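You operate a simulated robot arm through the tools that you are given. There is no shell and no other tool. Be economical: measure what you need, move in short steps, check, and stop when the job is done.

Carry out the task below with a simulated robot arm. There is one attempt and no reset: what you move stays moved.

TASK
Dab block 29 in the cloth tub and wipe off the sticky mark.
Fine: put the block back and slide the tub lid shut. Set down upright: what you pick out. Where these are worked on the way, their far stop is far enough and under half their travel is too little: tub lid. What is to be rubbed or washed off counts as gone when no trace of it is left.

Only the result counts: the job must be done as asked and must still hold three seconds after the hand-in. Knocking over, shifting, dropping, spilling or breaking anything else fails it. Lids that push on must go on centred and level and be pressed home; caps that screw on are set level and turned clockwise until they are tight. Flat cloth is picked up by pressing the open fingertips on it (5 to 10 N) and closing them slowly along it; thin cloth reads only 2 to 8 mm in the jaws.

THE ROBOT
A 6-joint arm with a two-finger parallel gripper, fixed in place. Base frame: the origin is at the foot of the arm, x ahead of it, y to its left, z up; the work surface is at about z = 840. Units: mm, rad, N and s.
With the tool pointing down near the work surface it reaches from about 240 to 640 mm from the base axis. Its first joint turns from -1.152 to 1.152 rad. Payload 2.7 kg.
The TCP is the grasp point between the finger pads, 23 mm short of the fingertips. In the tool frame z runs along the fingers and y along their closing line. Largest opening 94 mm; finger width 38, thickness 10; the body of the gripper, 54 by 96 mm, starts 39 mm behind the TCP.
Orientation is that of the tool frame in the base frame, as a unit quaternion [w, x, y, z]. With the fingers straight down and closing along the base's y, the tool's x points along the base's -x, its y along +y and its z along -z.

THE INTERFACE
- The arm moves only by the tool jog_arm. Its argument "commands" is text: rows parted by semicolons, each of 7 numbers parted by spaces: the shift along the tool's x, y, z in units of 40 mm (1.0 is 40 mm), then the turn, a rotation vector about the tool's x, y, z in units of 6 degrees (1.0 is 6 degrees), then the opening, from 0 (shut) to 1 (fully open). In form: x y z rx ry rz claw; .... A call has 1 to 12 rows; each row shifts and turns the commanded pose from where the row before left it, along the tool's axes as they then stand. A call with a number of a shift or a turn outside -1 to 1 is refused whole. A row lasts 0.2 s, in which the tool goes at most 50 mm and 0.15 rad; a call with a longer step from one row to the next is refused whole, and so is a gripper value outside its range. Where a pose cannot be reached the arm comes as near as it can. A force on the tool above 70 N (or 10 N above the force at the start of the call, whichever is more), or a blocked arm, ends the call early, and 0.2 s more pass. The fingers move at their own pace (about 45 mm/s each) and stop on an object; they squeeze with about 27 N. The grip force told is the motor's: it shows also when the fingers shut on nothing. Time passes only in rows, and 0.2 s behind the last, so rows that do not move let the fingers close. It gives the time, the measured TCP pose, the force on the tool (base axes), the opening and the grip force at its end, in the units of the frame above (readings bear some noise), with the torque about the TCP (base axes, N m) and any sound that the robot's microphone picked up.
- Cameras (640 x 400 px; columns grow to the right, rows downward): "scene" is fixed at [80.7, -437.9, 1419.8]; the picture's right is [0.69, -0.72, 0.00], its down [-0.36, -0.35, -0.86] and it looks along [0.62, 0.60, -0.51] (base axes); focal length 375 px, centre (320, 200). "wrist" rides on the gripper at [86, 16, -75] in the tool frame; the picture's right is [-0.18, 0.98, 0.00], its down [-0.58, -0.11, -0.81] and it looks along [-0.79, -0.15, 0.59] (tool axes); focal length 243 px, centre (320, 200). There is no depth. A picture from a camera that has moved, and an enlarged one, comes with that camera's place and axes in the base frame and with its lens. The place of the scene camera against the robot may be out by one fixed shift of up to 12 mm in any direction.
- camera(camera): a new picture of that camera. No time passes.
- enlarge(camera, box): a new picture of the part [left, top, right, bottom] of that camera's present view, enlarged. No time passes.
- sign_off(): hands the job in; it is judged then, once.

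Go step by step. Nothing tells you positions but the pictures and the camera data: compare them with the known pose of the tool, close in by small moves and look again before you grip or let go. The budget is 120 turns and 84 pictures, counting those below and the enlarged ones. Unless the task says otherwise, let go and move clear before handing in, and close with one line.

The tools are called by a JSON object that holds its "op" and its "data". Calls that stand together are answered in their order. jog_arm: Moves the arm, as the interface text tells. Its arguments: {"type":"object","properties":{"commands":{"type":"string"}},"required":["commands"]} The other tools are called the same way: camera (camera) takes a picture; enlarge (camera, box) takes an enlarged picture of a part of a camera's view; sign_off () hands the job in.

At the start:

```text
clock: 0.0
eef_pos: [404.6, -87.0, 1150.2]
orientation: [0.0, 0.0, 1.0, 0.0]
force: [-0.4, 0.4, 0.2]
torque: [-0.01, 0.0, 0.01]
finger_gap: 93.9
finger_force: 0.0
```

scene: 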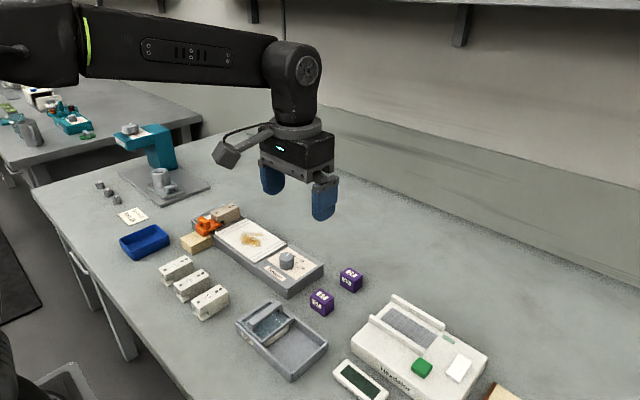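
wrist: 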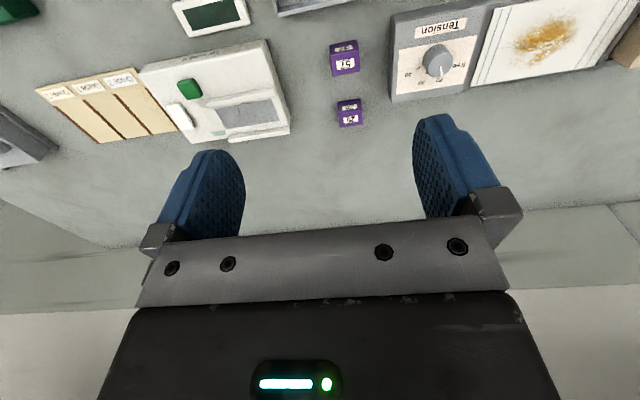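

I see the tension rig with a brown smear on a white plate, two purple cubes, a grey tub with a sliding lid, and other things. I'll enlarge to identify block 29, the tub and the mark.

{"op": "enlarge", "data": {"camera": "scene", "box": [220, 250, 380, 400]}}

{"op": "enlarge", "data": {"camera": "scene", "box": [110, 190, 370, 330]}}

{"op": "enlarge", "data": {"camera": "wrist", "box": [260, 0, 640, 140]}}

```text
2.67 times, centred on (300, 325) of scene
camera zoom: at [80.7, -437.9, 1419.8], right [0.69, -0.72, 0.0], down [-0.36, -0.35, -0.86], along [0.62, 0.6, -0.51], focal length 1000 px, centre (373, -133)
```

zoom: 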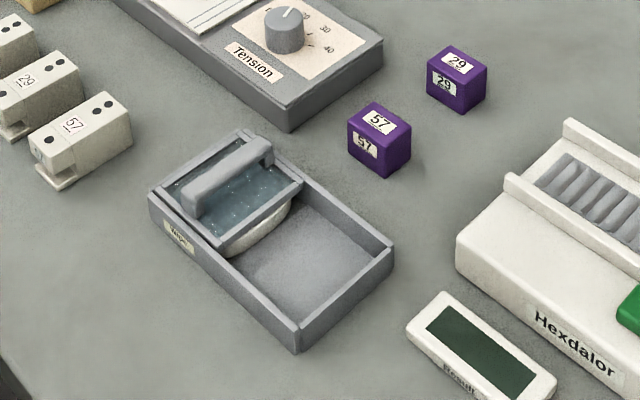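

```text
2.46 times, centred on (240, 260) of scene
camera zoom: at [80.7, -437.9, 1419.8], right [0.69, -0.72, 0.0], down [-0.36, -0.35, -0.86], along [0.62, 0.6, -0.51], focal length 923 px, centre (517, 52)
```

zoom: 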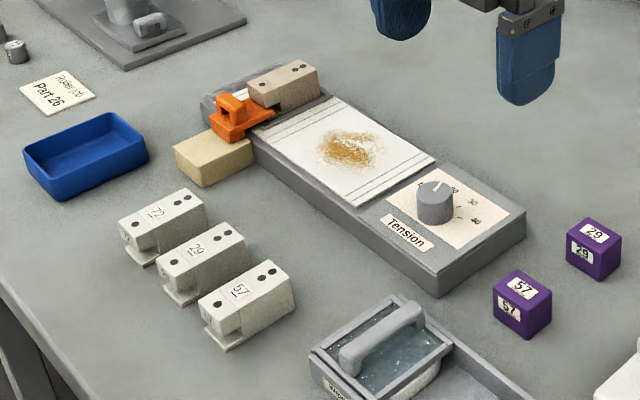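

```text
1.68 times, centred on (450, 70) of wrist
camera zoom: at [318.7, -69.9, 1223.3], right [0.18, 0.98, 0.0], down [0.58, -0.11, 0.81], along [0.79, -0.15, -0.59], focal length 409 px, centre (101, 419)
```

zoom: 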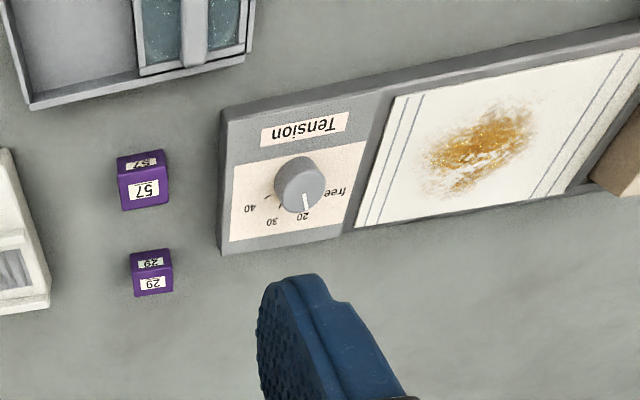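

I need to read the labels on the tub and decide which "29" is the block. Taking tighter pictures.

{"op": "enlarge", "data": {"camera": "scene", "box": [230, 290, 300, 360]}}

{"op": "enlarge", "data": {"camera": "scene", "box": [150, 245, 240, 325]}}

{"op": "enlarge", "data": {"camera": "scene", "box": [80, 120, 220, 260]}}

{"op": "enlarge", "data": {"camera": "scene", "box": [320, 280, 560, 400]}}

{"op": "enlarge", "data": {"camera": "scene", "box": [180, 190, 330, 290]}}

```text
5.71 times, centred on (265, 325) of scene
camera zoom: at [80.7, -437.9, 1419.8], right [0.69, -0.72, 0.0], down [-0.36, -0.35, -0.86], along [0.62, 0.6, -0.51], focal length 2142 px, centre (634, -514)
```

zoom: 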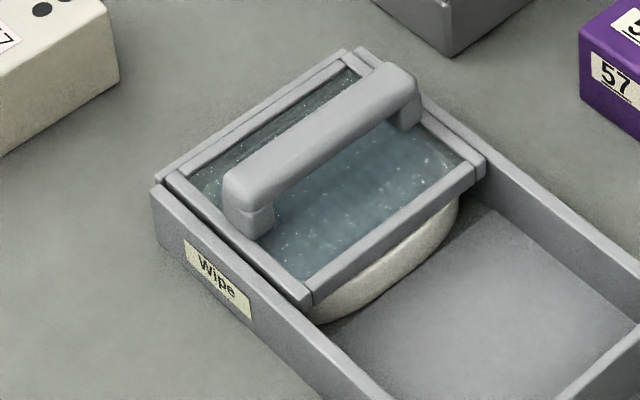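

```text
5.00 times, centred on (195, 285) of scene
camera zoom: at [80.7, -437.9, 1419.8], right [0.69, -0.72, 0.0], down [-0.36, -0.35, -0.86], along [0.62, 0.6, -0.51], focal length 1874 px, centre (945, -225)
```

zoom: 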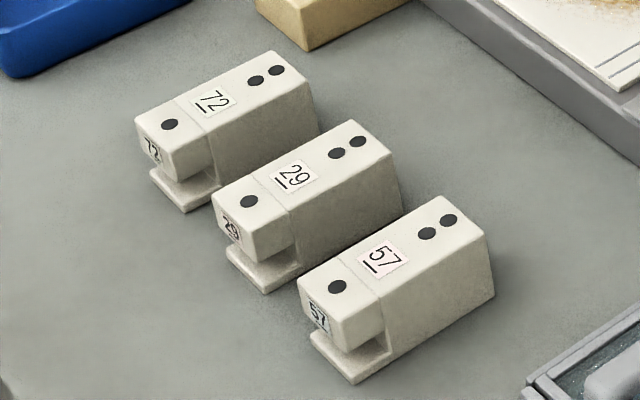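

```text
2.86 times, centred on (150, 190) of scene
camera zoom: at [80.7, -437.9, 1419.8], right [0.69, -0.72, 0.0], down [-0.36, -0.35, -0.86], along [0.62, 0.6, -0.51], focal length 1071 px, centre (806, 229)
```

zoom: 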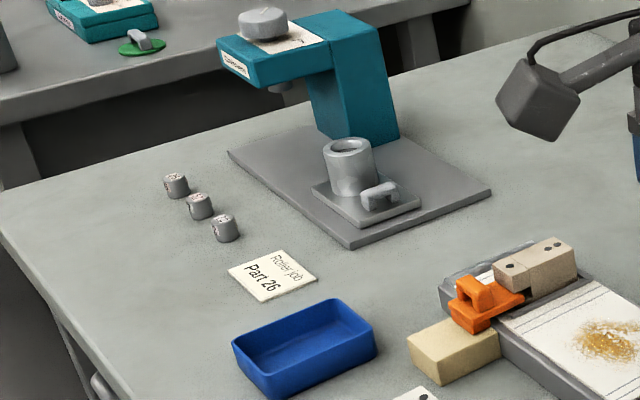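

```text
2.67 times, centred on (440, 340) of scene
camera zoom: at [80.7, -437.9, 1419.8], right [0.69, -0.72, 0.0], down [-0.36, -0.35, -0.86], along [0.62, 0.6, -0.51], focal length 1000 px, centre (0, -173)
```

zoom: 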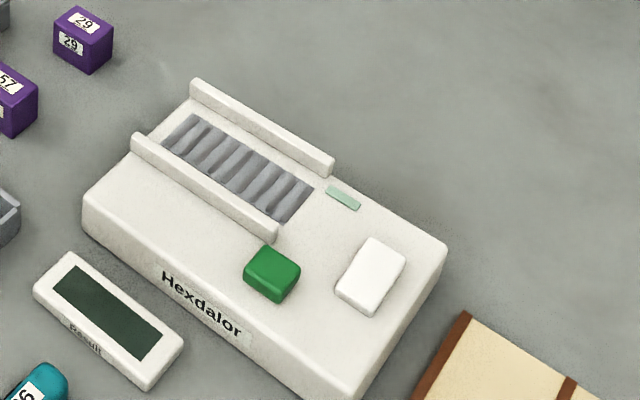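

```text
4.00 times, centred on (255, 240) of scene
camera zoom: at [80.7, -437.9, 1419.8], right [0.69, -0.72, 0.0], down [-0.36, -0.35, -0.86], along [0.62, 0.6, -0.51], focal length 1500 px, centre (580, 40)
```

zoom: 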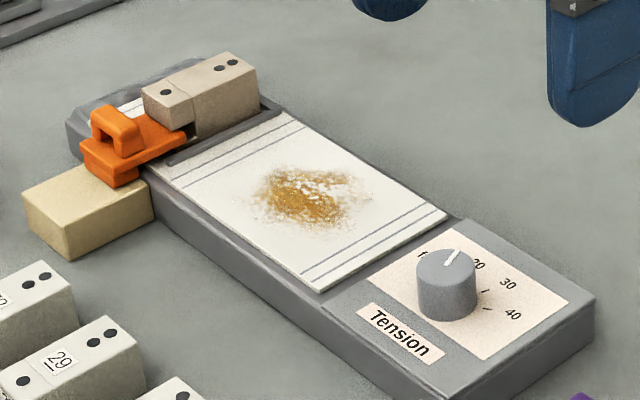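

The tub says "Wipe" with a sliding glass lid. Two things carry 29: a purple cube and a white stepped block. I'll go down to see the purple cube closer, while zooming the scene view too.

{"op": "jog_arm", "data": {"commands": "-0.38 0.2 0.95 0 0 0 1;-0.38 0.2 0.95 0 0 0 1;-0.38 0.2 0.95 0 0 0 1;-0.38 0.2 0.95 0 0 0 1;-0.38 0.2 0.95 0 0 0 1;0 0 0 0 0 0 1"}}

{"op": "camera", "data": {"camera": "wrist"}}

{"op": "enlarge", "data": {"camera": "scene", "box": [300, 255, 370, 325]}}

```text
clock: 1.4
eef_pos: [479.9, -46.4, 958.3]
orientation: [0.001, -0.001, 1.0, 0.0]
force: [-0.5, 0.1, 0.2]
torque: [0.01, 0.04, -0.04]
finger_gap: 94.2
finger_force: 0.1
```

```text
73 pictures are left
camera wrist: at [394.9, -29.3, 1033.1], right [0.18, 0.98, 0.0], down [0.58, -0.11, 0.81], along [0.79, -0.15, -0.59], focal length 243 px, centre (320, 200)
```

wrist: 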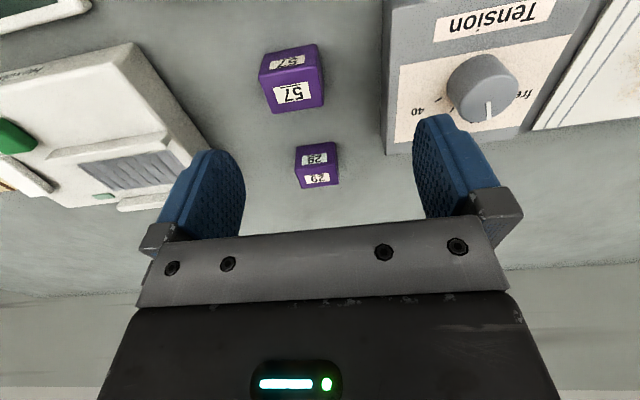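

```text
5.71 times, centred on (335, 290) of scene
camera zoom: at [80.7, -437.9, 1419.8], right [0.69, -0.72, 0.0], down [-0.36, -0.35, -0.86], along [0.62, 0.6, -0.51], focal length 2142 px, centre (234, -314)
```

zoom: 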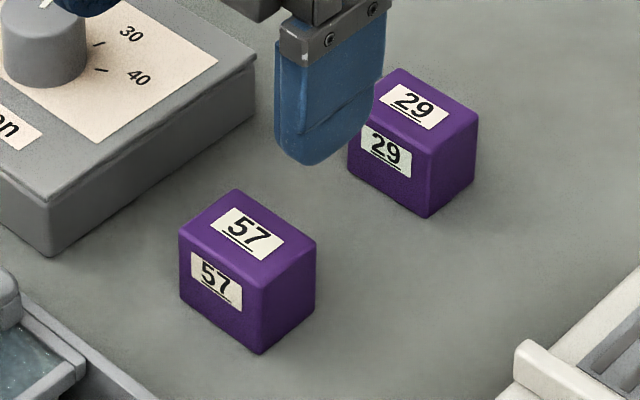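

The purple cubes look like samples for the reading machine and show no mark. Now I look at the white row (72, 29, 57), at roughly x 300–340, y 163 for 29.

{"op": "jog_arm", "data": {"commands": "0 0 -1 0 0 0 1;0.82 0.8 0 0 0 0 1;0.82 0.8 0 0 0 0 1;0.82 0.8 0 0 0 0 1;0.82 0.8 0 0 0 0 1;0.82 0.8 0 0 0 0 1;0.82 0.8 0 0 0 0 1;0.82 0.8 0 0 0 0 1;0 0 0.8 0 0 0 1;0 0 0 0 0 0 1"}}

{"op": "camera", "data": {"camera": "wrist"}}

{"op": "enlarge", "data": {"camera": "wrist", "box": [240, 60, 400, 200]}}

```text
clock: 3.6
eef_pos: [248.9, 177.8, 967.8]
orientation: [0.001, 0.0, 1.0, 0.0]
force: [-0.6, -0.6, -0.2]
torque: [0.02, 0.03, 0.02]
finger_gap: 94.1
finger_force: 0.0
```

```text
71 pictures are left
camera wrist: at [162.4, 193.3, 1043.8], right [0.18, 0.98, 0.0], down [0.58, -0.11, 0.81], along [0.79, -0.15, -0.59], focal length 243 px, centre (320, 200)
```

wrist: 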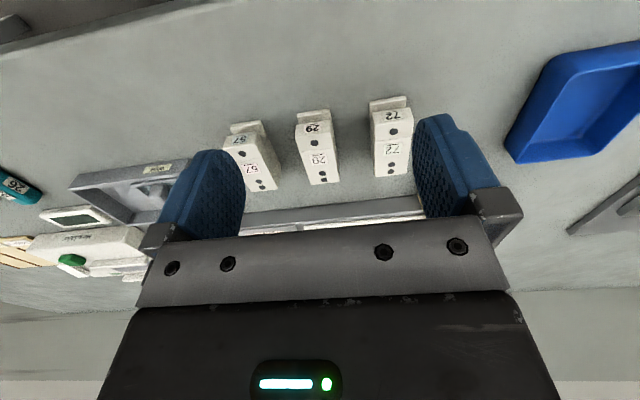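

```text
2.86 times, centred on (320, 130) of wrist
camera zoom: at [162.4, 193.3, 1043.8], right [0.18, 0.98, 0.0], down [0.58, -0.11, 0.81], along [0.79, -0.15, -0.59], focal length 693 px, centre (320, 400)
```

zoom: 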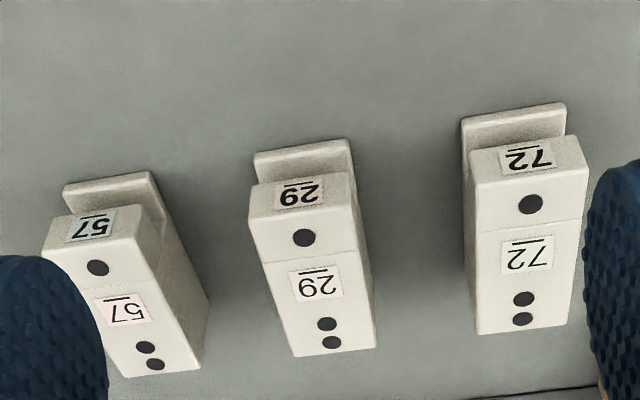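

No mark is visible on the white blocks from this side; the amber smear on the rig sheet looks like the candidate. I'll look at the rig and the tan block on it from close by.

{"op": "jog_arm", "data": {"commands": "-0.4 0.31 -0.6 0 0 0 1;-0.8 0.31 -0.3 0 0 0 1;-0.8 0.31 0 0 0 0 1;0 0 0 0 0 0 1"}}

{"op": "camera", "data": {"camera": "wrist"}}

{"op": "enlarge", "data": {"camera": "wrist", "box": [220, 60, 440, 200]}}

```text
clock: 4.6
eef_pos: [328.9, 214.1, 1001.9]
orientation: [0.0, 0.0, 1.0, -0.001]
force: [0.1, 0.3, -0.2]
torque: [-0.02, -0.01, -0.02]
finger_gap: 94.0
finger_force: 0.0
```

```text
69 pictures are left
camera wrist: at [243.3, 230.1, 1077.2], right [0.18, 0.98, 0.0], down [0.58, -0.11, 0.81], along [0.79, -0.15, -0.59], focal length 243 px, centre (320, 200)
```

wrist: 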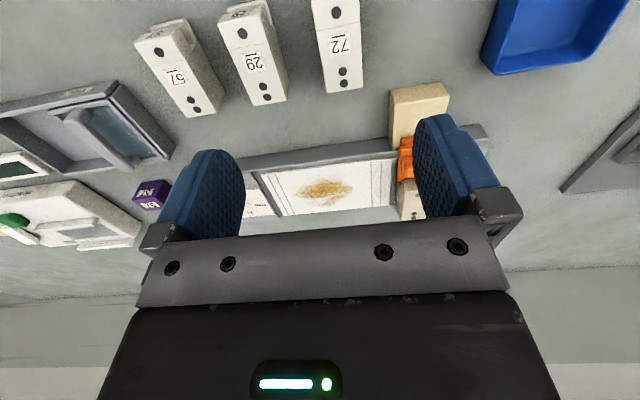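

```text
2.86 times, centred on (330, 130) of wrist
camera zoom: at [243.3, 230.1, 1077.2], right [0.18, 0.98, 0.0], down [0.58, -0.11, 0.81], along [0.79, -0.15, -0.59], focal length 693 px, centre (291, 400)
```

zoom: 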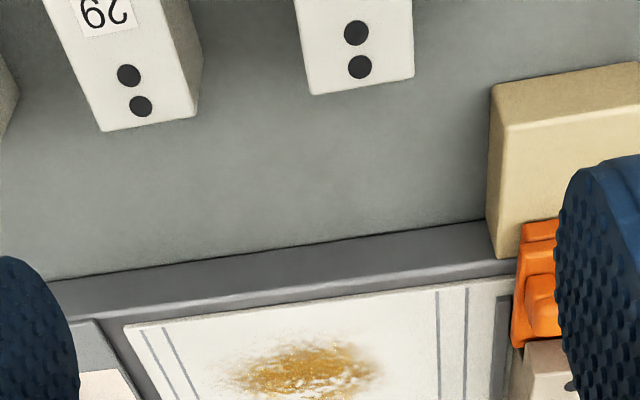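

The smear on the sheet is clear. I yaw the tool to look from the far side at the hidden faces of the white block 29 and the tan block.

{"op": "jog_arm", "data": {"commands": "-0.9 0.33 0 0 0 1 1;-0.9 0.33 0 0 0 1 1;0 0 0 0 0 1 1;0 0 0 0 0 1 1;0 0 0 0 0 1 1;0 0 0 0 0 1 1;0 0 0 0 0 1 1;0 0 0 0 0 1 1;0 0 0 0 0 1 1;0 0 0 0 0 1 1;0 0 0 0 0 1 1;0 0 0 0 0 1 1"}}

{"op": "jog_arm", "data": {"commands": "0 0 0 0 0 1 1;0 0 0 0 0 1 1;0 0 0 0 0 1 1;0 0 0 0 0 1 1;0 0 0 0 0 1 1;0 0 0 0 0 1 1;0 0 0 0 0 1 1;0 0 0 0 0 1 1;0 0 0 0 0 1 1;0 0 0 0 0 1 1;0 0 0 0 0 0 1;0 0 0 0 0 0 1"}}

{"op": "camera", "data": {"camera": "wrist"}}

```text
clock: 7.2
eef_pos: [403.5, 236.4, 1001.9]
orientation: [0.001, 0.588, 0.809, 0.0]
force: [0.5, 1.1, 0.1]
torque: [0.01, 0.02, -0.03]
finger_gap: 94.1
finger_force: 0.1
```

```text
clock: 9.8
eef_pos: [403.1, 238.3, 1001.5]
orientation: [0.0, 0.913, 0.407, 0.0]
force: [-0.2, -0.4, 0.0]
torque: [0.0, -0.01, 0.02]
finger_gap: 94.1
finger_force: 0.0
```

```text
67 pictures are left
camera wrist: at [474.6, 291.3, 1076.9], right [0.61, -0.79, 0.0], down [-0.47, -0.36, 0.81], along [-0.64, -0.49, -0.59], focal length 243 px, centre (320, 200)
```

wrist: 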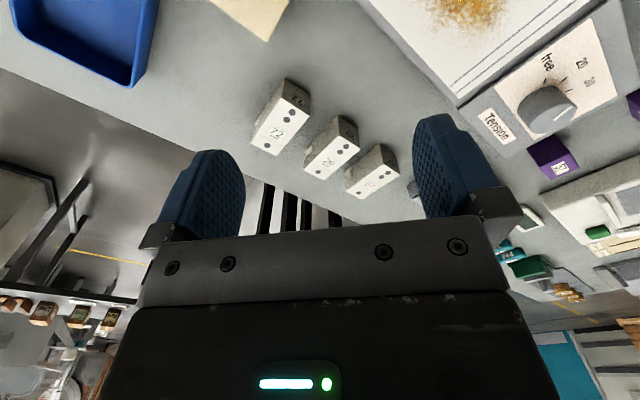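

{"op": "enlarge", "data": {"camera": "wrist", "box": [245, 70, 405, 205]}}

{"op": "enlarge", "data": {"camera": "wrist", "box": [340, 0, 640, 180]}}

```text
2.96 times, centred on (325, 138) of wrist
camera zoom: at [474.6, 291.3, 1076.9], right [0.61, -0.79, 0.0], down [-0.47, -0.36, 0.81], along [-0.64, -0.49, -0.59], focal length 719 px, centre (305, 385)
```

zoom: 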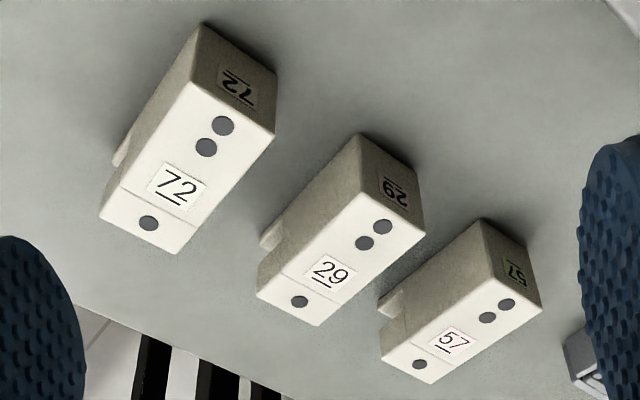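

```text
2.13 times, centred on (490, 90) of wrist
camera zoom: at [474.6, 291.3, 1076.9], right [0.61, -0.79, 0.0], down [-0.47, -0.36, 0.81], along [-0.64, -0.49, -0.59], focal length 518 px, centre (-43, 435)
```

zoom: 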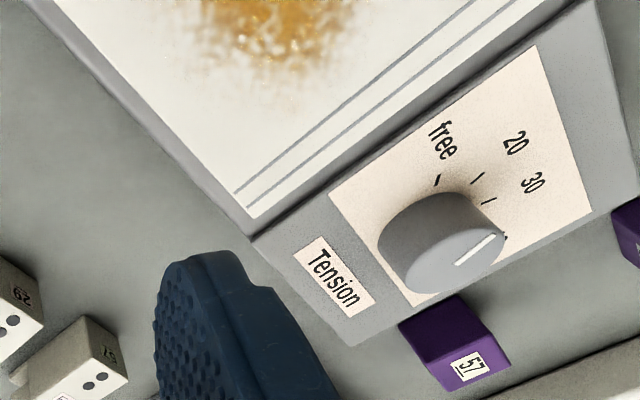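

White 29 is clean all round, so the amber smear on the rig's sheet is the mark; white block 29 is my wiper (x≈320, y≈163) and the Wipe tub spans about x 318–404, y −146…10, lid over the cloth at the +y end. I turn the tool back and go to look at the lid handle.

{"op": "jog_arm", "data": {"commands": "0 0 0 0 0 -1 1;0 0 0 0 0 -1 1;0 0 0 0 0 -1 1;0 0 0 0 0 -1 1;0 0 0 0 0 -1 1;0 0 0 0 0 -1 1;0 0 0 0 0 -1 1;0 0 0 0 0 -1 1;0 0 0 0 0 -1 1;0 0 0 0 0 -1 1;0 0 0 0 0 -1 1;0 0 0 0 0 -1 1"}}

{"op": "jog_arm", "data": {"commands": "0 0 0 0 0 -1 1;0 0 0 0 0 -1 1;0 0 0 0 0 -1 1;0 0 0 0 0 -1 1;0 0 0 0 0 -1 1;0 0 0 0 0 -1 1;0 0 0 0 0 -1 1;0 0 0 0 0 -1 1;0 0 0 0 0 -1 1;0 0 0 0 0 -1 1;0.3 -1 0 0 0 0 1;0.3 -1 0 0 0 0 1"}}

{"op": "jog_arm", "data": {"commands": "0.4 -1 0 0 0 0 1;0.4 -1 0 0 0 0 1;0.4 -1 0 0 0 0 1;0.4 -1 0 0 0 0 1;0.2 -0.5 0.5 0 0 0 1;0.2 0 0.8 0 0 0 1;0 0 0 0 0 0 1"}}

{"op": "camera", "data": {"camera": "wrist"}}

```text
clock: 12.4
eef_pos: [403.5, 238.6, 1001.4]
orientation: [0.0, 0.498, 0.867, 0.0]
force: [0.0, 0.0, 0.1]
torque: [-0.04, -0.02, 0.0]
finger_gap: 94.2
finger_force: 0.1
```

```text
clock: 15.0
eef_pos: [378.9, 158.6, 1002.1]
orientation: [0.0, 0.0, 1.0, 0.0]
force: [0.5, 0.2, 0.0]
torque: [0.02, -0.01, 0.03]
finger_gap: 94.2
finger_force: 0.0
```

```text
clock: 16.6
eef_pos: [299.3, -23.3, 949.2]
orientation: [0.0, -0.001, 1.0, 0.0]
force: [-0.2, -0.2, 0.1]
torque: [-0.01, -0.01, -0.03]
finger_gap: 94.2
finger_force: 0.1
```

```text
64 pictures are left
camera wrist: at [214.3, -6.3, 1023.6], right [0.18, 0.98, 0.0], down [0.58, -0.11, 0.81], along [0.79, -0.15, -0.59], focal length 243 px, centre (320, 200)
```

wrist: 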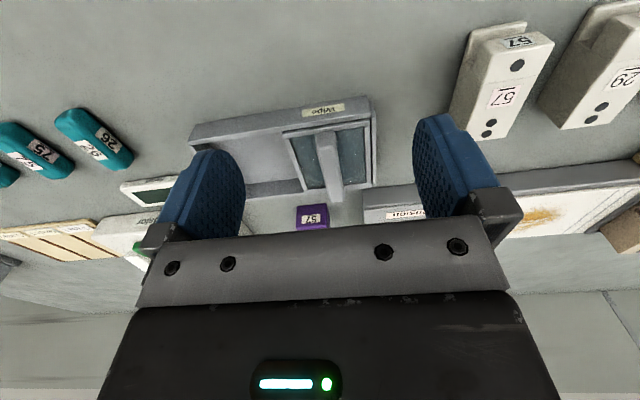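

More numbered teal pieces are to the side. I enlarge those and the tub.

{"op": "enlarge", "data": {"camera": "wrist", "box": [0, 90, 150, 240]}}

{"op": "enlarge", "data": {"camera": "wrist", "box": [180, 80, 400, 230]}}

```text
2.67 times, centred on (75, 165) of wrist
camera zoom: at [214.3, -6.3, 1023.6], right [0.18, 0.98, 0.0], down [0.58, -0.11, 0.81], along [0.79, -0.15, -0.59], focal length 647 px, centre (973, 293)
```

zoom: 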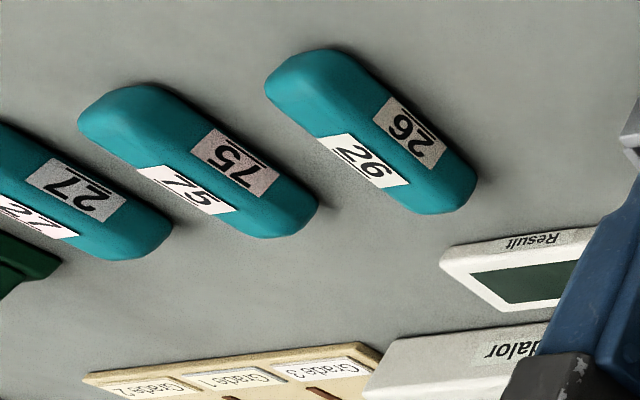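

```text
2.67 times, centred on (290, 155) of wrist
camera zoom: at [214.3, -6.3, 1023.6], right [0.18, 0.98, 0.0], down [0.58, -0.11, 0.81], along [0.79, -0.15, -0.59], focal length 647 px, centre (400, 320)
```

zoom: 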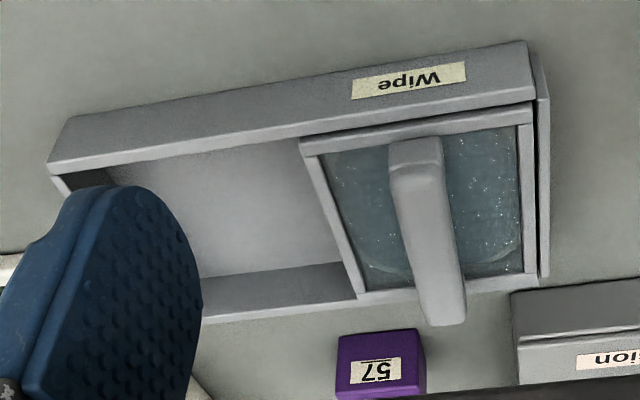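

The handle bar runs along x (about x 325–393, y≈−24, top near z 888). I move over it and half-way down with a narrower opening, then check.

{"op": "jog_arm", "data": {"commands": "-0.75 0 0 0 0 0 0.55;-0.75 0 0.3 0 0 0 0.55;0 0 0.4 0 0 0 0.55;0 0 0 0 0 0 0.55;0 0 0 0 0 0 0.55"}}

{"op": "camera", "data": {"camera": "wrist"}}

{"op": "enlarge", "data": {"camera": "scene", "box": [220, 260, 340, 380]}}

```text
clock: 17.8
eef_pos: [359.8, -22.7, 921.0]
orientation: [0.0, 0.0, 1.0, 0.0]
force: [0.2, 0.1, 0.7]
torque: [0.0, -0.02, 0.02]
finger_gap: 51.7
finger_force: 0.2
```

```text
61 pictures are left
camera wrist: at [274.5, -5.8, 995.8], right [0.18, 0.98, 0.0], down [0.58, -0.11, 0.81], along [0.79, -0.15, -0.59], focal length 243 px, centre (320, 200)
```

wrist: 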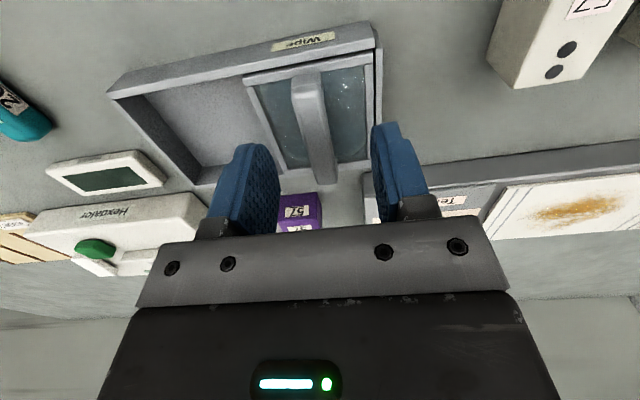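

```text
3.33 times, centred on (280, 320) of scene
camera zoom: at [80.7, -437.9, 1419.8], right [0.69, -0.72, 0.0], down [-0.36, -0.35, -0.86], along [0.62, 0.6, -0.51], focal length 1250 px, centre (453, -200)
```

zoom: 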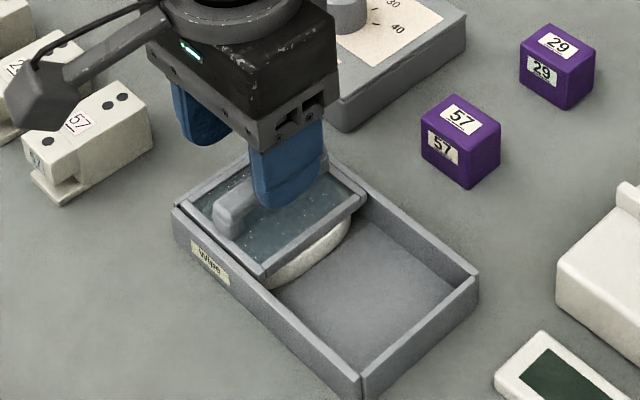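

Handle is centred between the fingers. I lower 20 mm and check.

{"op": "jog_arm", "data": {"commands": "0 0 0.25 0 0 0 0.55;0 0 0.25 0 0 0 0.55;0 0 0 0 0 0 0.55"}}

{"op": "enlarge", "data": {"camera": "wrist", "box": [180, 20, 460, 240]}}

{"op": "enlarge", "data": {"camera": "scene", "box": [220, 260, 340, 380]}}

```text
clock: 18.6
eef_pos: [360.1, -22.6, 900.2]
orientation: [0.0, 0.0, 1.0, 0.001]
force: [0.3, -0.1, 0.7]
torque: [-0.05, 0.02, 0.0]
finger_gap: 51.9
finger_force: 0.1
```

```text
1.82 times, centred on (320, 130) of wrist
camera zoom: at [275.2, -6.5, 976.1], right [0.18, 0.98, 0.0], down [0.58, -0.11, 0.81], along [0.79, -0.15, -0.59], focal length 441 px, centre (320, 327)
```

zoom: 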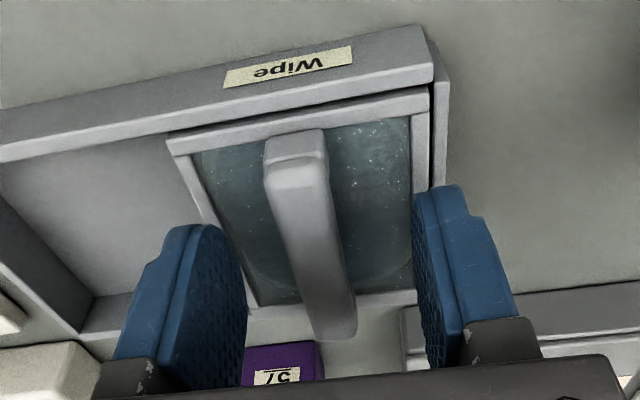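

```text
3.33 times, centred on (280, 320) of scene
camera zoom: at [80.7, -437.9, 1419.8], right [0.69, -0.72, 0.0], down [-0.36, -0.35, -0.86], along [0.62, 0.6, -0.51], focal length 1250 px, centre (453, -200)
```

zoom: 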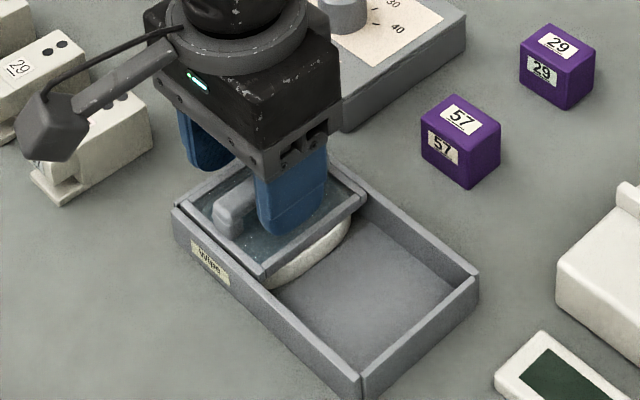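

Tips seem to straddle the handle but still above the lid. I go 6 mm lower and close.

{"op": "jog_arm", "data": {"commands": "0 0 0.15 0 0 0 0.55;0 0 0 0 0 0 0.55;0 0 0 0 0 0 0;0 0 0 0 0 0 0;0 0 0 0 0 0 0;0 0 0 0 0 0 0"}}

{"op": "enlarge", "data": {"camera": "wrist", "box": [180, 20, 460, 240]}}

```text
clock: 20.0
eef_pos: [360.2, -24.1, 894.1]
orientation: [0.0, 0.0, 1.0, -0.001]
force: [2.4, -27.4, -2.6]
torque: [-0.44, -0.09, -0.02]
finger_gap: 15.7
finger_force: 45.1
```

```text
1.82 times, centred on (320, 130) of wrist
camera zoom: at [275.5, -7.6, 970.3], right [0.18, 0.98, 0.0], down [0.58, -0.11, 0.81], along [0.79, -0.15, -0.59], focal length 441 px, centre (320, 327)
```

zoom: 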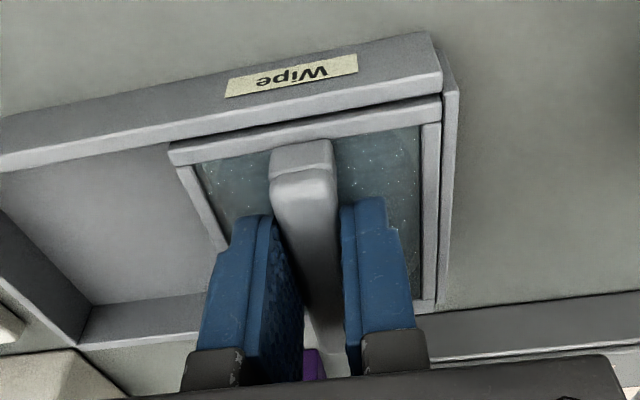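

Gripped (15.7 mm). Handle was a few mm toward −y of me; now I slide the lid toward −y carefully.

{"op": "jog_arm", "data": {"commands": "0 -0.1 0 0 0 0 0;0 -0.2 0 0 0 0 0;0 -0.2 0 0 0 0 0;0 0 0 0 0 0 0"}}

{"op": "enlarge", "data": {"camera": "scene", "box": [220, 260, 340, 380]}}

```text
clock: 21.0
eef_pos: [361.3, -43.1, 895.4]
orientation: [0.0, 0.0, 1.0, 0.0]
force: [6.0, -0.8, -12.0]
torque: [0.03, -0.05, -0.09]
finger_gap: 15.4
finger_force: 45.0
```

```text
3.33 times, centred on (280, 320) of scene
camera zoom: at [81.0, -437.9, 1419.8], right [0.69, -0.72, 0.0], down [-0.36, -0.35, -0.86], along [0.62, 0.6, -0.51], focal length 1250 px, centre (453, -200)
```

zoom: 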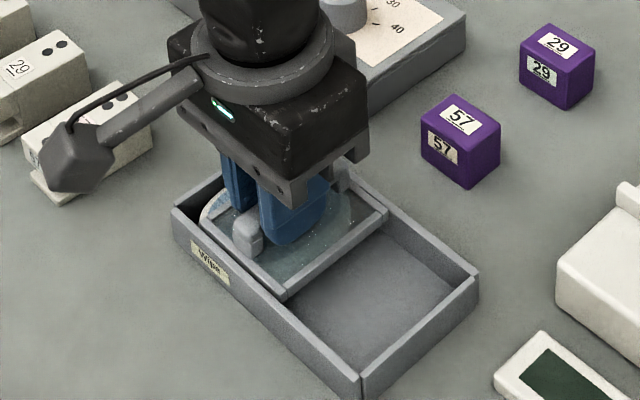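

The lid slides smoothly. I continue toward −y to its stop.

{"op": "jog_arm", "data": {"commands": "0 -0.25 0 0 0 0 0;0 -0.25 0 0 0 0 0;0 -0.25 0 0 0 0 0;0 -0.25 0 0 0 0 0;0 -0.2 0 0 0 0 0;0 0 0 0 0 0 0"}}

{"op": "enlarge", "data": {"camera": "scene", "box": [220, 260, 340, 380]}}

```text
clock: 22.4
eef_pos: [360.3, -89.9, 895.6]
orientation: [0.002, 0.0, 1.0, -0.001]
force: [21.9, 0.0, -38.7]
torque: [-0.02, -0.35, -0.02]
finger_gap: 15.6
finger_force: 44.9
```

```text
3.33 times, centred on (280, 320) of scene
camera zoom: at [81.6, -438.0, 1419.7], right [0.69, -0.72, 0.0], down [-0.37, -0.35, -0.86], along [0.62, 0.6, -0.51], focal length 1250 px, centre (453, -200)
```

zoom: 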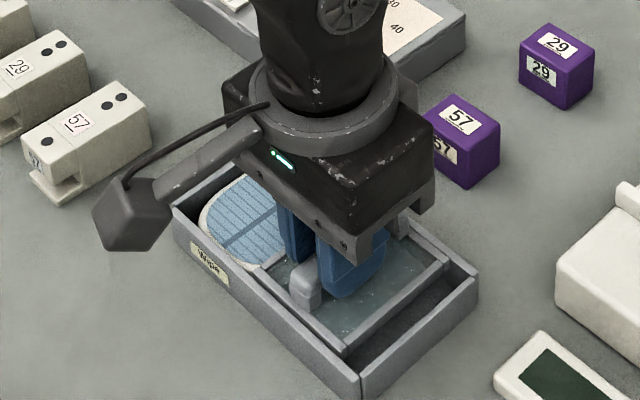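

The blue cloth pad is being uncovered. Some stress built up in z and x, so I relax it by ~1 mm and then slide on.

{"op": "jog_arm", "data": {"commands": "-0.02 0 0.04 0 0 0 0;0 0 0 0 0 0 0"}}

{"op": "jog_arm", "data": {"commands": "0 -0.15 0 0 0 0 0;0 -0.15 0.01 0 0 0 0;0 -0.15 0.01 0 0 0 0;0 0 0 0 0 0 0"}}

{"op": "enlarge", "data": {"camera": "scene", "box": [220, 260, 340, 380]}}

```text
clock: 23.0
eef_pos: [360.6, -90.0, 896.2]
orientation: [0.002, 0.001, 1.0, 0.0]
force: [5.3, -1.2, 1.3]
torque: [0.04, -0.56, -0.07]
finger_gap: 15.6
finger_force: 44.8
```

```text
clock: 24.1
eef_pos: [361.0, -103.8, 894.3]
orientation: [0.0, -0.001, 1.0, 0.002]
force: [-5.2, 17.5, 6.5]
torque: [0.27, -0.51, -0.17]
finger_gap: 15.5
finger_force: 45.6
stopped in row 4: the force on the tool passed its limit at 70 N (the readings are from after the stop); the commanded pose is now the measured one
```

```text
3.33 times, centred on (280, 320) of scene
camera zoom: at [80.4, -437.5, 1420.0], right [0.69, -0.72, 0.0], down [-0.36, -0.35, -0.86], along [0.62, 0.6, -0.51], focal length 1250 px, centre (453, -200)
```

zoom: 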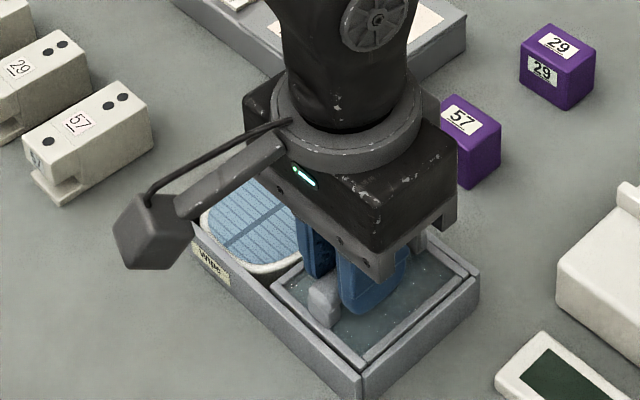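

The lid is at its far stop, the pad is uncovered and the tub hasn't moved. I release and rise, then go over to block 29 to look.

{"op": "jog_arm", "data": {"commands": "0 0 0 0 0 0 0.5;0 0 0 0 0 0 0.5;0 0 0 0 0 0 0.5;0 0 -0.5 0 0 0 0.5;0 0 -1 0 0 0 0.5;0 0 -1 0 0 0 0.6;0 1 0 0 0 0 0.6;0 1 0 0 0 0 0.6;0 1 0 0 0 0 0.6;0.4 1 0 0 0 0 0.6;0.5 1 0 0 0 0 0.6;0 0 0 0 0 0 0.6"}}

{"op": "enlarge", "data": {"camera": "scene", "box": [200, 260, 340, 380]}}

{"op": "camera", "data": {"camera": "wrist"}}

```text
clock: 26.7
eef_pos: [325.4, 92.0, 997.2]
orientation: [-0.001, -0.001, 1.0, 0.001]
force: [-0.2, 1.0, -0.9]
torque: [-0.02, 0.01, 0.01]
finger_gap: 56.3
finger_force: 0.0
```

```text
3.33 times, centred on (270, 320) of scene
camera zoom: at [80.7, -437.9, 1419.8], right [0.69, -0.72, 0.0], down [-0.36, -0.35, -0.86], along [0.62, 0.6, -0.51], focal length 1250 px, centre (487, -200)
```

zoom: 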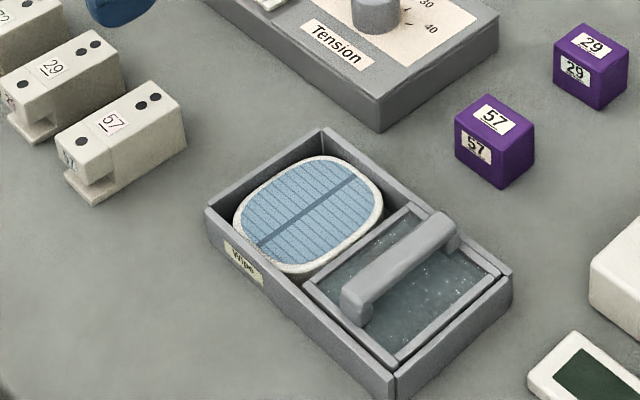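

```text
52 pictures are left
camera wrist: at [240.0, 108.3, 1072.7], right [0.18, 0.98, 0.0], down [0.58, -0.11, 0.81], along [0.79, -0.15, -0.59], focal length 243 px, centre (320, 200)
```

wrist: 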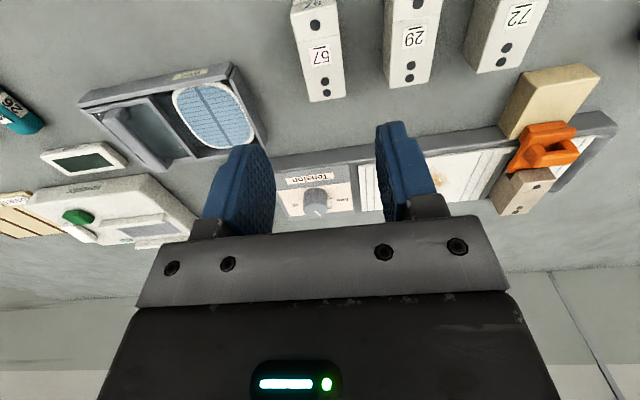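

The pad is fully exposed. Block 29 I take at x≈293–362, y≈161, top z≈870. I hover over it and check alignment.

{"op": "jog_arm", "data": {"commands": "-0.12 0.86 0.2 0 0 0 0.65;-0.12 0.86 0.4 0 0 0 0.65;0 0 0.8 0 0 0 0.65;0 0 0.6 0 0 0 0.65;0 0 0 0 0 0 0.65"}}

{"op": "enlarge", "data": {"camera": "wrist", "box": [180, 0, 460, 230]}}

{"op": "enlarge", "data": {"camera": "scene", "box": [140, 210, 260, 330]}}

```text
clock: 27.9
eef_pos: [334.1, 163.2, 915.6]
orientation: [-0.001, 0.0, 1.0, 0.002]
force: [0.6, -0.8, 0.1]
torque: [-0.03, 0.0, 0.03]
finger_gap: 61.2
finger_force: 0.0
```

```text
1.74 times, centred on (320, 115) of wrist
camera zoom: at [248.7, 179.1, 992.1], right [0.18, 0.98, 0.0], down [0.58, -0.11, 0.81], along [0.79, -0.14, -0.59], focal length 422 px, centre (320, 348)
```

zoom: 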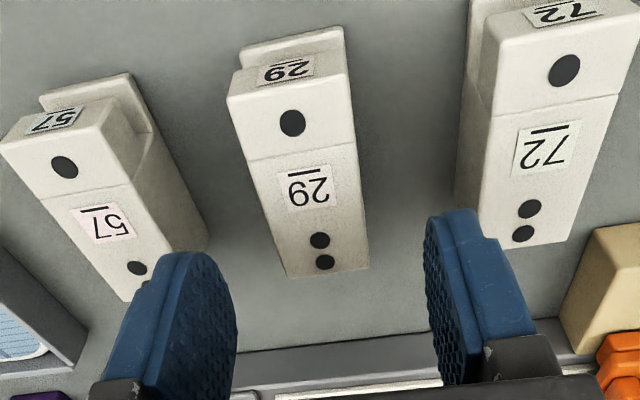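

```text
3.33 times, centred on (200, 270) of scene
camera zoom: at [80.7, -437.9, 1419.8], right [0.69, -0.72, 0.0], down [-0.36, -0.35, -0.86], along [0.62, 0.6, -0.51], focal length 1250 px, centre (720, -33)
```

zoom: 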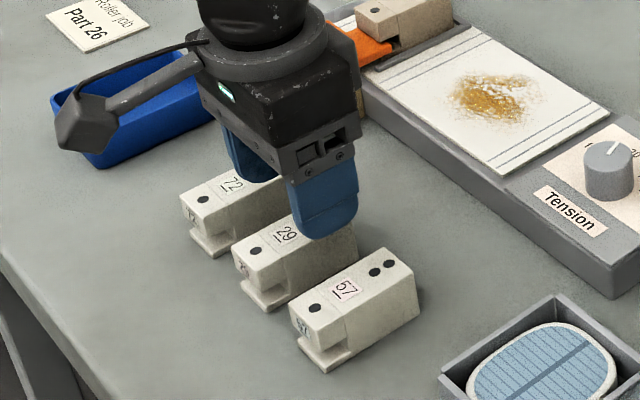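

Block 29 sits at y≈161, x 296–362, fingers clear of both neighbours. I shift −2 mm in y, go down and check.

{"op": "jog_arm", "data": {"commands": "0 -0.05 0.3 0 0 0 0.65;0 0 0.3 0 0 0 0.65;0 0 0.25 0 0 0 0.65;0 0 0 0 0 0 0.65"}}

{"op": "enlarge", "data": {"camera": "scene", "box": [140, 220, 240, 320]}}

{"op": "enlarge", "data": {"camera": "wrist", "box": [180, 0, 460, 230]}}

```text
clock: 28.9
eef_pos: [333.0, 161.2, 882.4]
orientation: [0.0, -0.001, 1.0, 0.002]
force: [0.3, 0.0, 0.6]
torque: [0.0, 0.01, -0.02]
finger_gap: 61.1
finger_force: 0.1
```

```text
4.00 times, centred on (190, 270) of scene
camera zoom: at [80.7, -437.9, 1419.8], right [0.69, -0.72, 0.0], down [-0.36, -0.35, -0.86], along [0.62, 0.6, -0.51], focal length 1500 px, centre (840, -80)
```

zoom: 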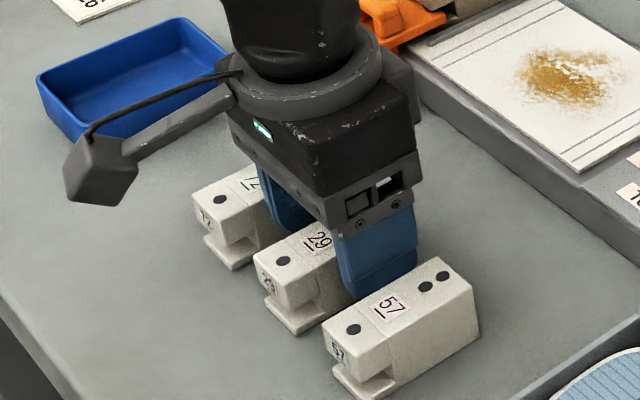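

```text
1.74 times, centred on (320, 115) of wrist
camera zoom: at [248.3, 176.9, 957.9], right [0.18, 0.98, 0.0], down [0.58, -0.11, 0.81], along [0.79, -0.14, -0.59], focal length 422 px, centre (320, 348)
```

zoom: 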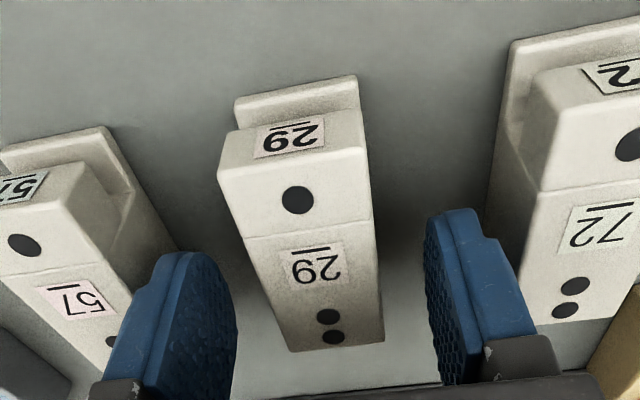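

Refined from the two views: top z≈885, x 290–348, y≈163.5. I adjust, lower 4 mm and close.

{"op": "jog_arm", "data": {"commands": "0.15 0.05 0.1 0 0 0 0.65;0 0 0 0 0 0 0.65;0 0 0 0 0 0 0.3;0 0 0 0 0 0 0.3;0 0 0 0 0 0 0.3;0 0 0 0 0 0 0.3;0 0 0 0 0 0 0.3"}}

{"op": "enlarge", "data": {"camera": "wrist", "box": [180, 0, 460, 230]}}

```text
clock: 30.5
eef_pos: [328.7, 163.2, 878.9]
orientation: [-0.001, -0.001, 1.0, 0.002]
force: [-0.4, 1.0, 0.7]
torque: [-0.01, -0.02, -0.01]
finger_gap: 31.2
finger_force: 26.8
```

```text
1.74 times, centred on (320, 115) of wrist
camera zoom: at [242.4, 179.6, 954.2], right [0.18, 0.98, 0.0], down [0.58, -0.11, 0.81], along [0.79, -0.14, -0.59], focal length 422 px, centre (320, 348)
```

zoom: 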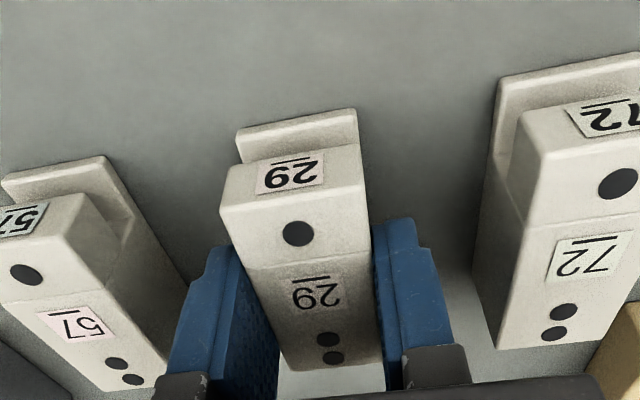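

Gripped at TCP (328.7, 163.2, 878.9). I lift it and tilt its underside to the scene camera to see what kind of face it has.

{"op": "jog_arm", "data": {"commands": "0 0 -0.5 0 0 0 0.3;0 0 -1 0 0 0 0.3;0 0 -1 0 0 0 0.3;0 0 -1 0 0 0 0.3;0 0 0 0 0 0 0.3"}}

{"op": "jog_arm", "data": {"commands": "0 0 0 0.7 0.7 0 0.3;0 0 0 0.7 0.7 0 0.3;0 0 0 0.7 0.7 0 0.3;0 0 0 0.7 0.7 0 0.3;0 0 0 0.7 0.7 0 0.3;0 0 0 0.7 0.7 0 0.3;0 0 0 0.7 0.7 0 0.3;0 0 0 0.7 0.7 0 0.3;0 0 0 0 0 0 0.3"}}

{"op": "enlarge", "data": {"camera": "scene", "box": [120, 170, 280, 290]}}

```text
clock: 31.7
eef_pos: [329.3, 164.3, 1018.7]
orientation: [0.0, -0.001, 1.0, 0.002]
force: [0.4, 0.1, -0.1]
torque: [0.01, -0.01, 0.01]
finger_gap: 28.2
finger_force: 0.1
```

```text
clock: 33.7
eef_pos: [329.1, 163.9, 1017.9]
orientation: [-0.285, -0.002, 0.915, -0.284]
force: [-0.8, -0.4, 0.1]
torque: [0.03, -0.02, 0.03]
finger_gap: 28.5
finger_force: 0.0
```

```text
3.33 times, centred on (200, 230) of scene
camera zoom: at [80.7, -437.9, 1419.8], right [0.69, -0.72, 0.0], down [-0.36, -0.35, -0.86], along [0.62, 0.6, -0.51], focal length 1250 px, centre (720, 100)
```

zoom: 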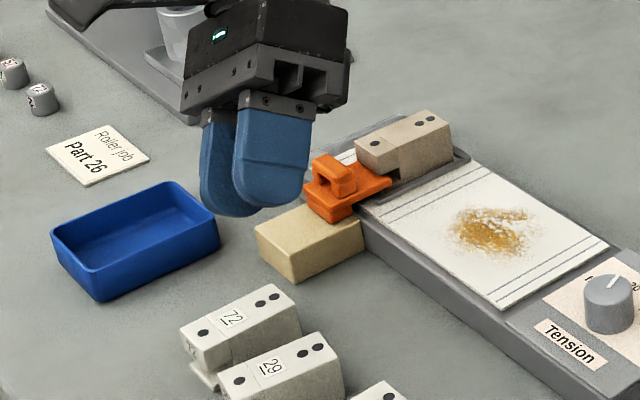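

The block slipped out at the start of the lift because my opening command left too little squeeze; it appears to have stayed standing. I untilt and look again.

{"op": "jog_arm", "data": {"commands": "0 0 0 -0.7 -0.7 0 0.65;0 0 0 -0.7 -0.7 0 0.65;0 0 0 -0.7 -0.7 0 0.65;0 0 0 -0.7 -0.7 0 0.65;0 0 0 -0.7 -0.7 0 0.65;0 0 0 -0.7 -0.7 0 0.65;0 0 0 -0.7 -0.7 0 0.65;0 0 0 -0.7 -0.7 0 0.65;0 0 1 0 0 0 0.65;0 0 1 0 0 0 0.65;0 0 0.6 0 0 0 0.65;0 0 0 0 0 0 0.65"}}

{"op": "enlarge", "data": {"camera": "wrist", "box": [180, 0, 460, 230]}}

{"op": "enlarge", "data": {"camera": "scene", "box": [140, 220, 240, 320]}}

```text
clock: 36.3
eef_pos: [327.0, 163.0, 913.5]
orientation: [0.0, -0.002, 1.0, 0.002]
force: [0.6, 0.1, -0.4]
torque: [0.05, 0.0, -0.01]
finger_gap: 61.2
finger_force: 0.0
```

```text
1.74 times, centred on (320, 115) of wrist
camera zoom: at [241.5, 179.0, 988.6], right [0.18, 0.98, 0.0], down [0.58, -0.11, 0.81], along [0.79, -0.14, -0.59], focal length 422 px, centre (320, 348)
```

zoom: 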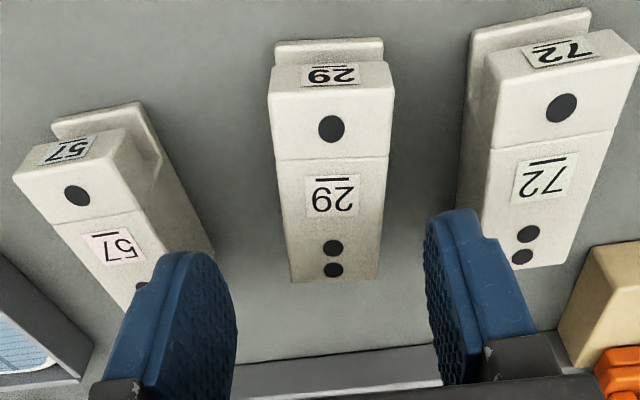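

```text
4.00 times, centred on (190, 270) of scene
camera zoom: at [80.7, -437.9, 1419.8], right [0.69, -0.72, 0.0], down [-0.36, -0.35, -0.86], along [0.62, 0.6, -0.51], focal length 1500 px, centre (840, -80)
```

zoom: 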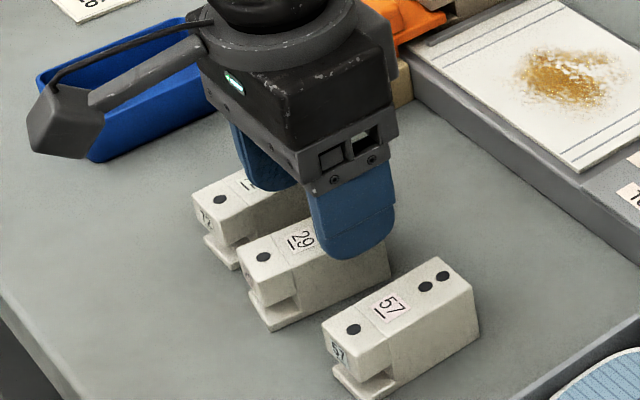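

Block 29 still stands but got nudged about (−8, +7) mm and ~8° clockwise; I'll return it to its original spot (x 290–348, y 163.5) at the end. I regrip it matched to its yaw, with full squeeze and lower.

{"op": "jog_arm", "data": {"commands": "0.2 0.15 0 0 0 0.66 0.65;0 0 0 0 0 0.67 0.65;0 0 0.3 0 0 0 0.65;0 0 0.2 0 0 0 0.65;0 0 0 0 0 0 0.65"}}

{"op": "enlarge", "data": {"camera": "wrist", "box": [180, 0, 460, 230]}}

```text
clock: 37.5
eef_pos: [321.0, 169.6, 893.4]
orientation: [0.0, 0.069, 0.998, 0.002]
force: [0.4, -0.1, -0.4]
torque: [0.0, 0.0, 0.01]
finger_gap: 60.9
finger_force: 0.0
```

```text
1.74 times, centred on (320, 115) of wrist
camera zoom: at [237.7, 197.2, 968.8], right [0.32, 0.95, 0.0], down [0.56, -0.19, 0.81], along [0.76, -0.25, -0.59], focal length 422 px, centre (320, 348)
```

zoom: 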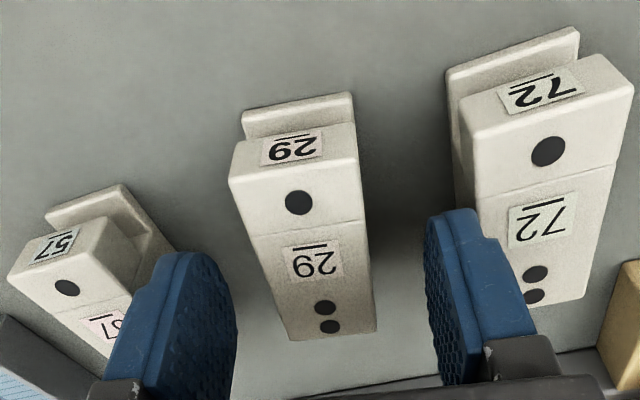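

Aligned as before. Lower 20 mm, close fully and lift only a little.

{"op": "jog_arm", "data": {"commands": "0 0 0.25 0 0 0 0.65;0 0 0.25 0 0 0 0.65;0 0 0 0 0 0 0;0 0 0 0 0 0 0;0 0 0 0 0 0 0;0 0 0 0 0 0 0;0 0 0 0 0 0 0"}}

{"op": "jog_arm", "data": {"commands": "0 0 -0.1 0 0 0 0;0 0 -0.2 0 0 0 0;0 0 -0.2 0 0 0 0;0 0 0 0 0 0 0"}}

{"op": "enlarge", "data": {"camera": "scene", "box": [140, 220, 240, 320]}}

```text
clock: 39.1
eef_pos: [320.3, 169.6, 874.4]
orientation: [0.0, 0.069, 0.998, 0.002]
force: [0.3, -0.8, 0.1]
torque: [0.01, 0.01, 0.0]
finger_gap: 31.3
finger_force: 26.4
```

```text
clock: 40.1
eef_pos: [320.6, 170.1, 894.2]
orientation: [0.0, 0.068, 0.998, 0.002]
force: [1.3, -0.6, 0.6]
torque: [0.01, -0.02, 0.03]
finger_gap: 31.4
finger_force: 26.7
```

```text
4.00 times, centred on (190, 270) of scene
camera zoom: at [80.7, -437.9, 1419.8], right [0.69, -0.72, 0.0], down [-0.36, -0.35, -0.86], along [0.62, 0.6, -0.51], focal length 1500 px, centre (840, -80)
```

zoom: 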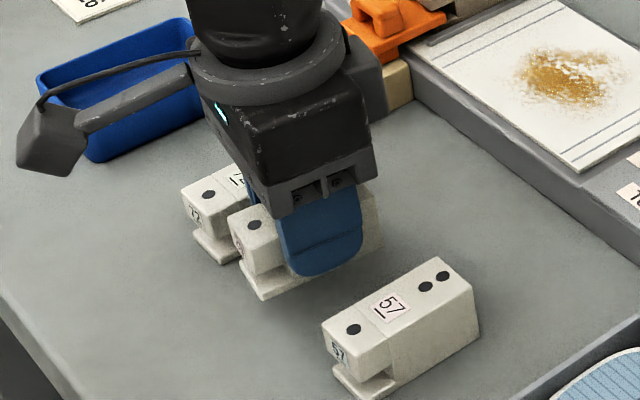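

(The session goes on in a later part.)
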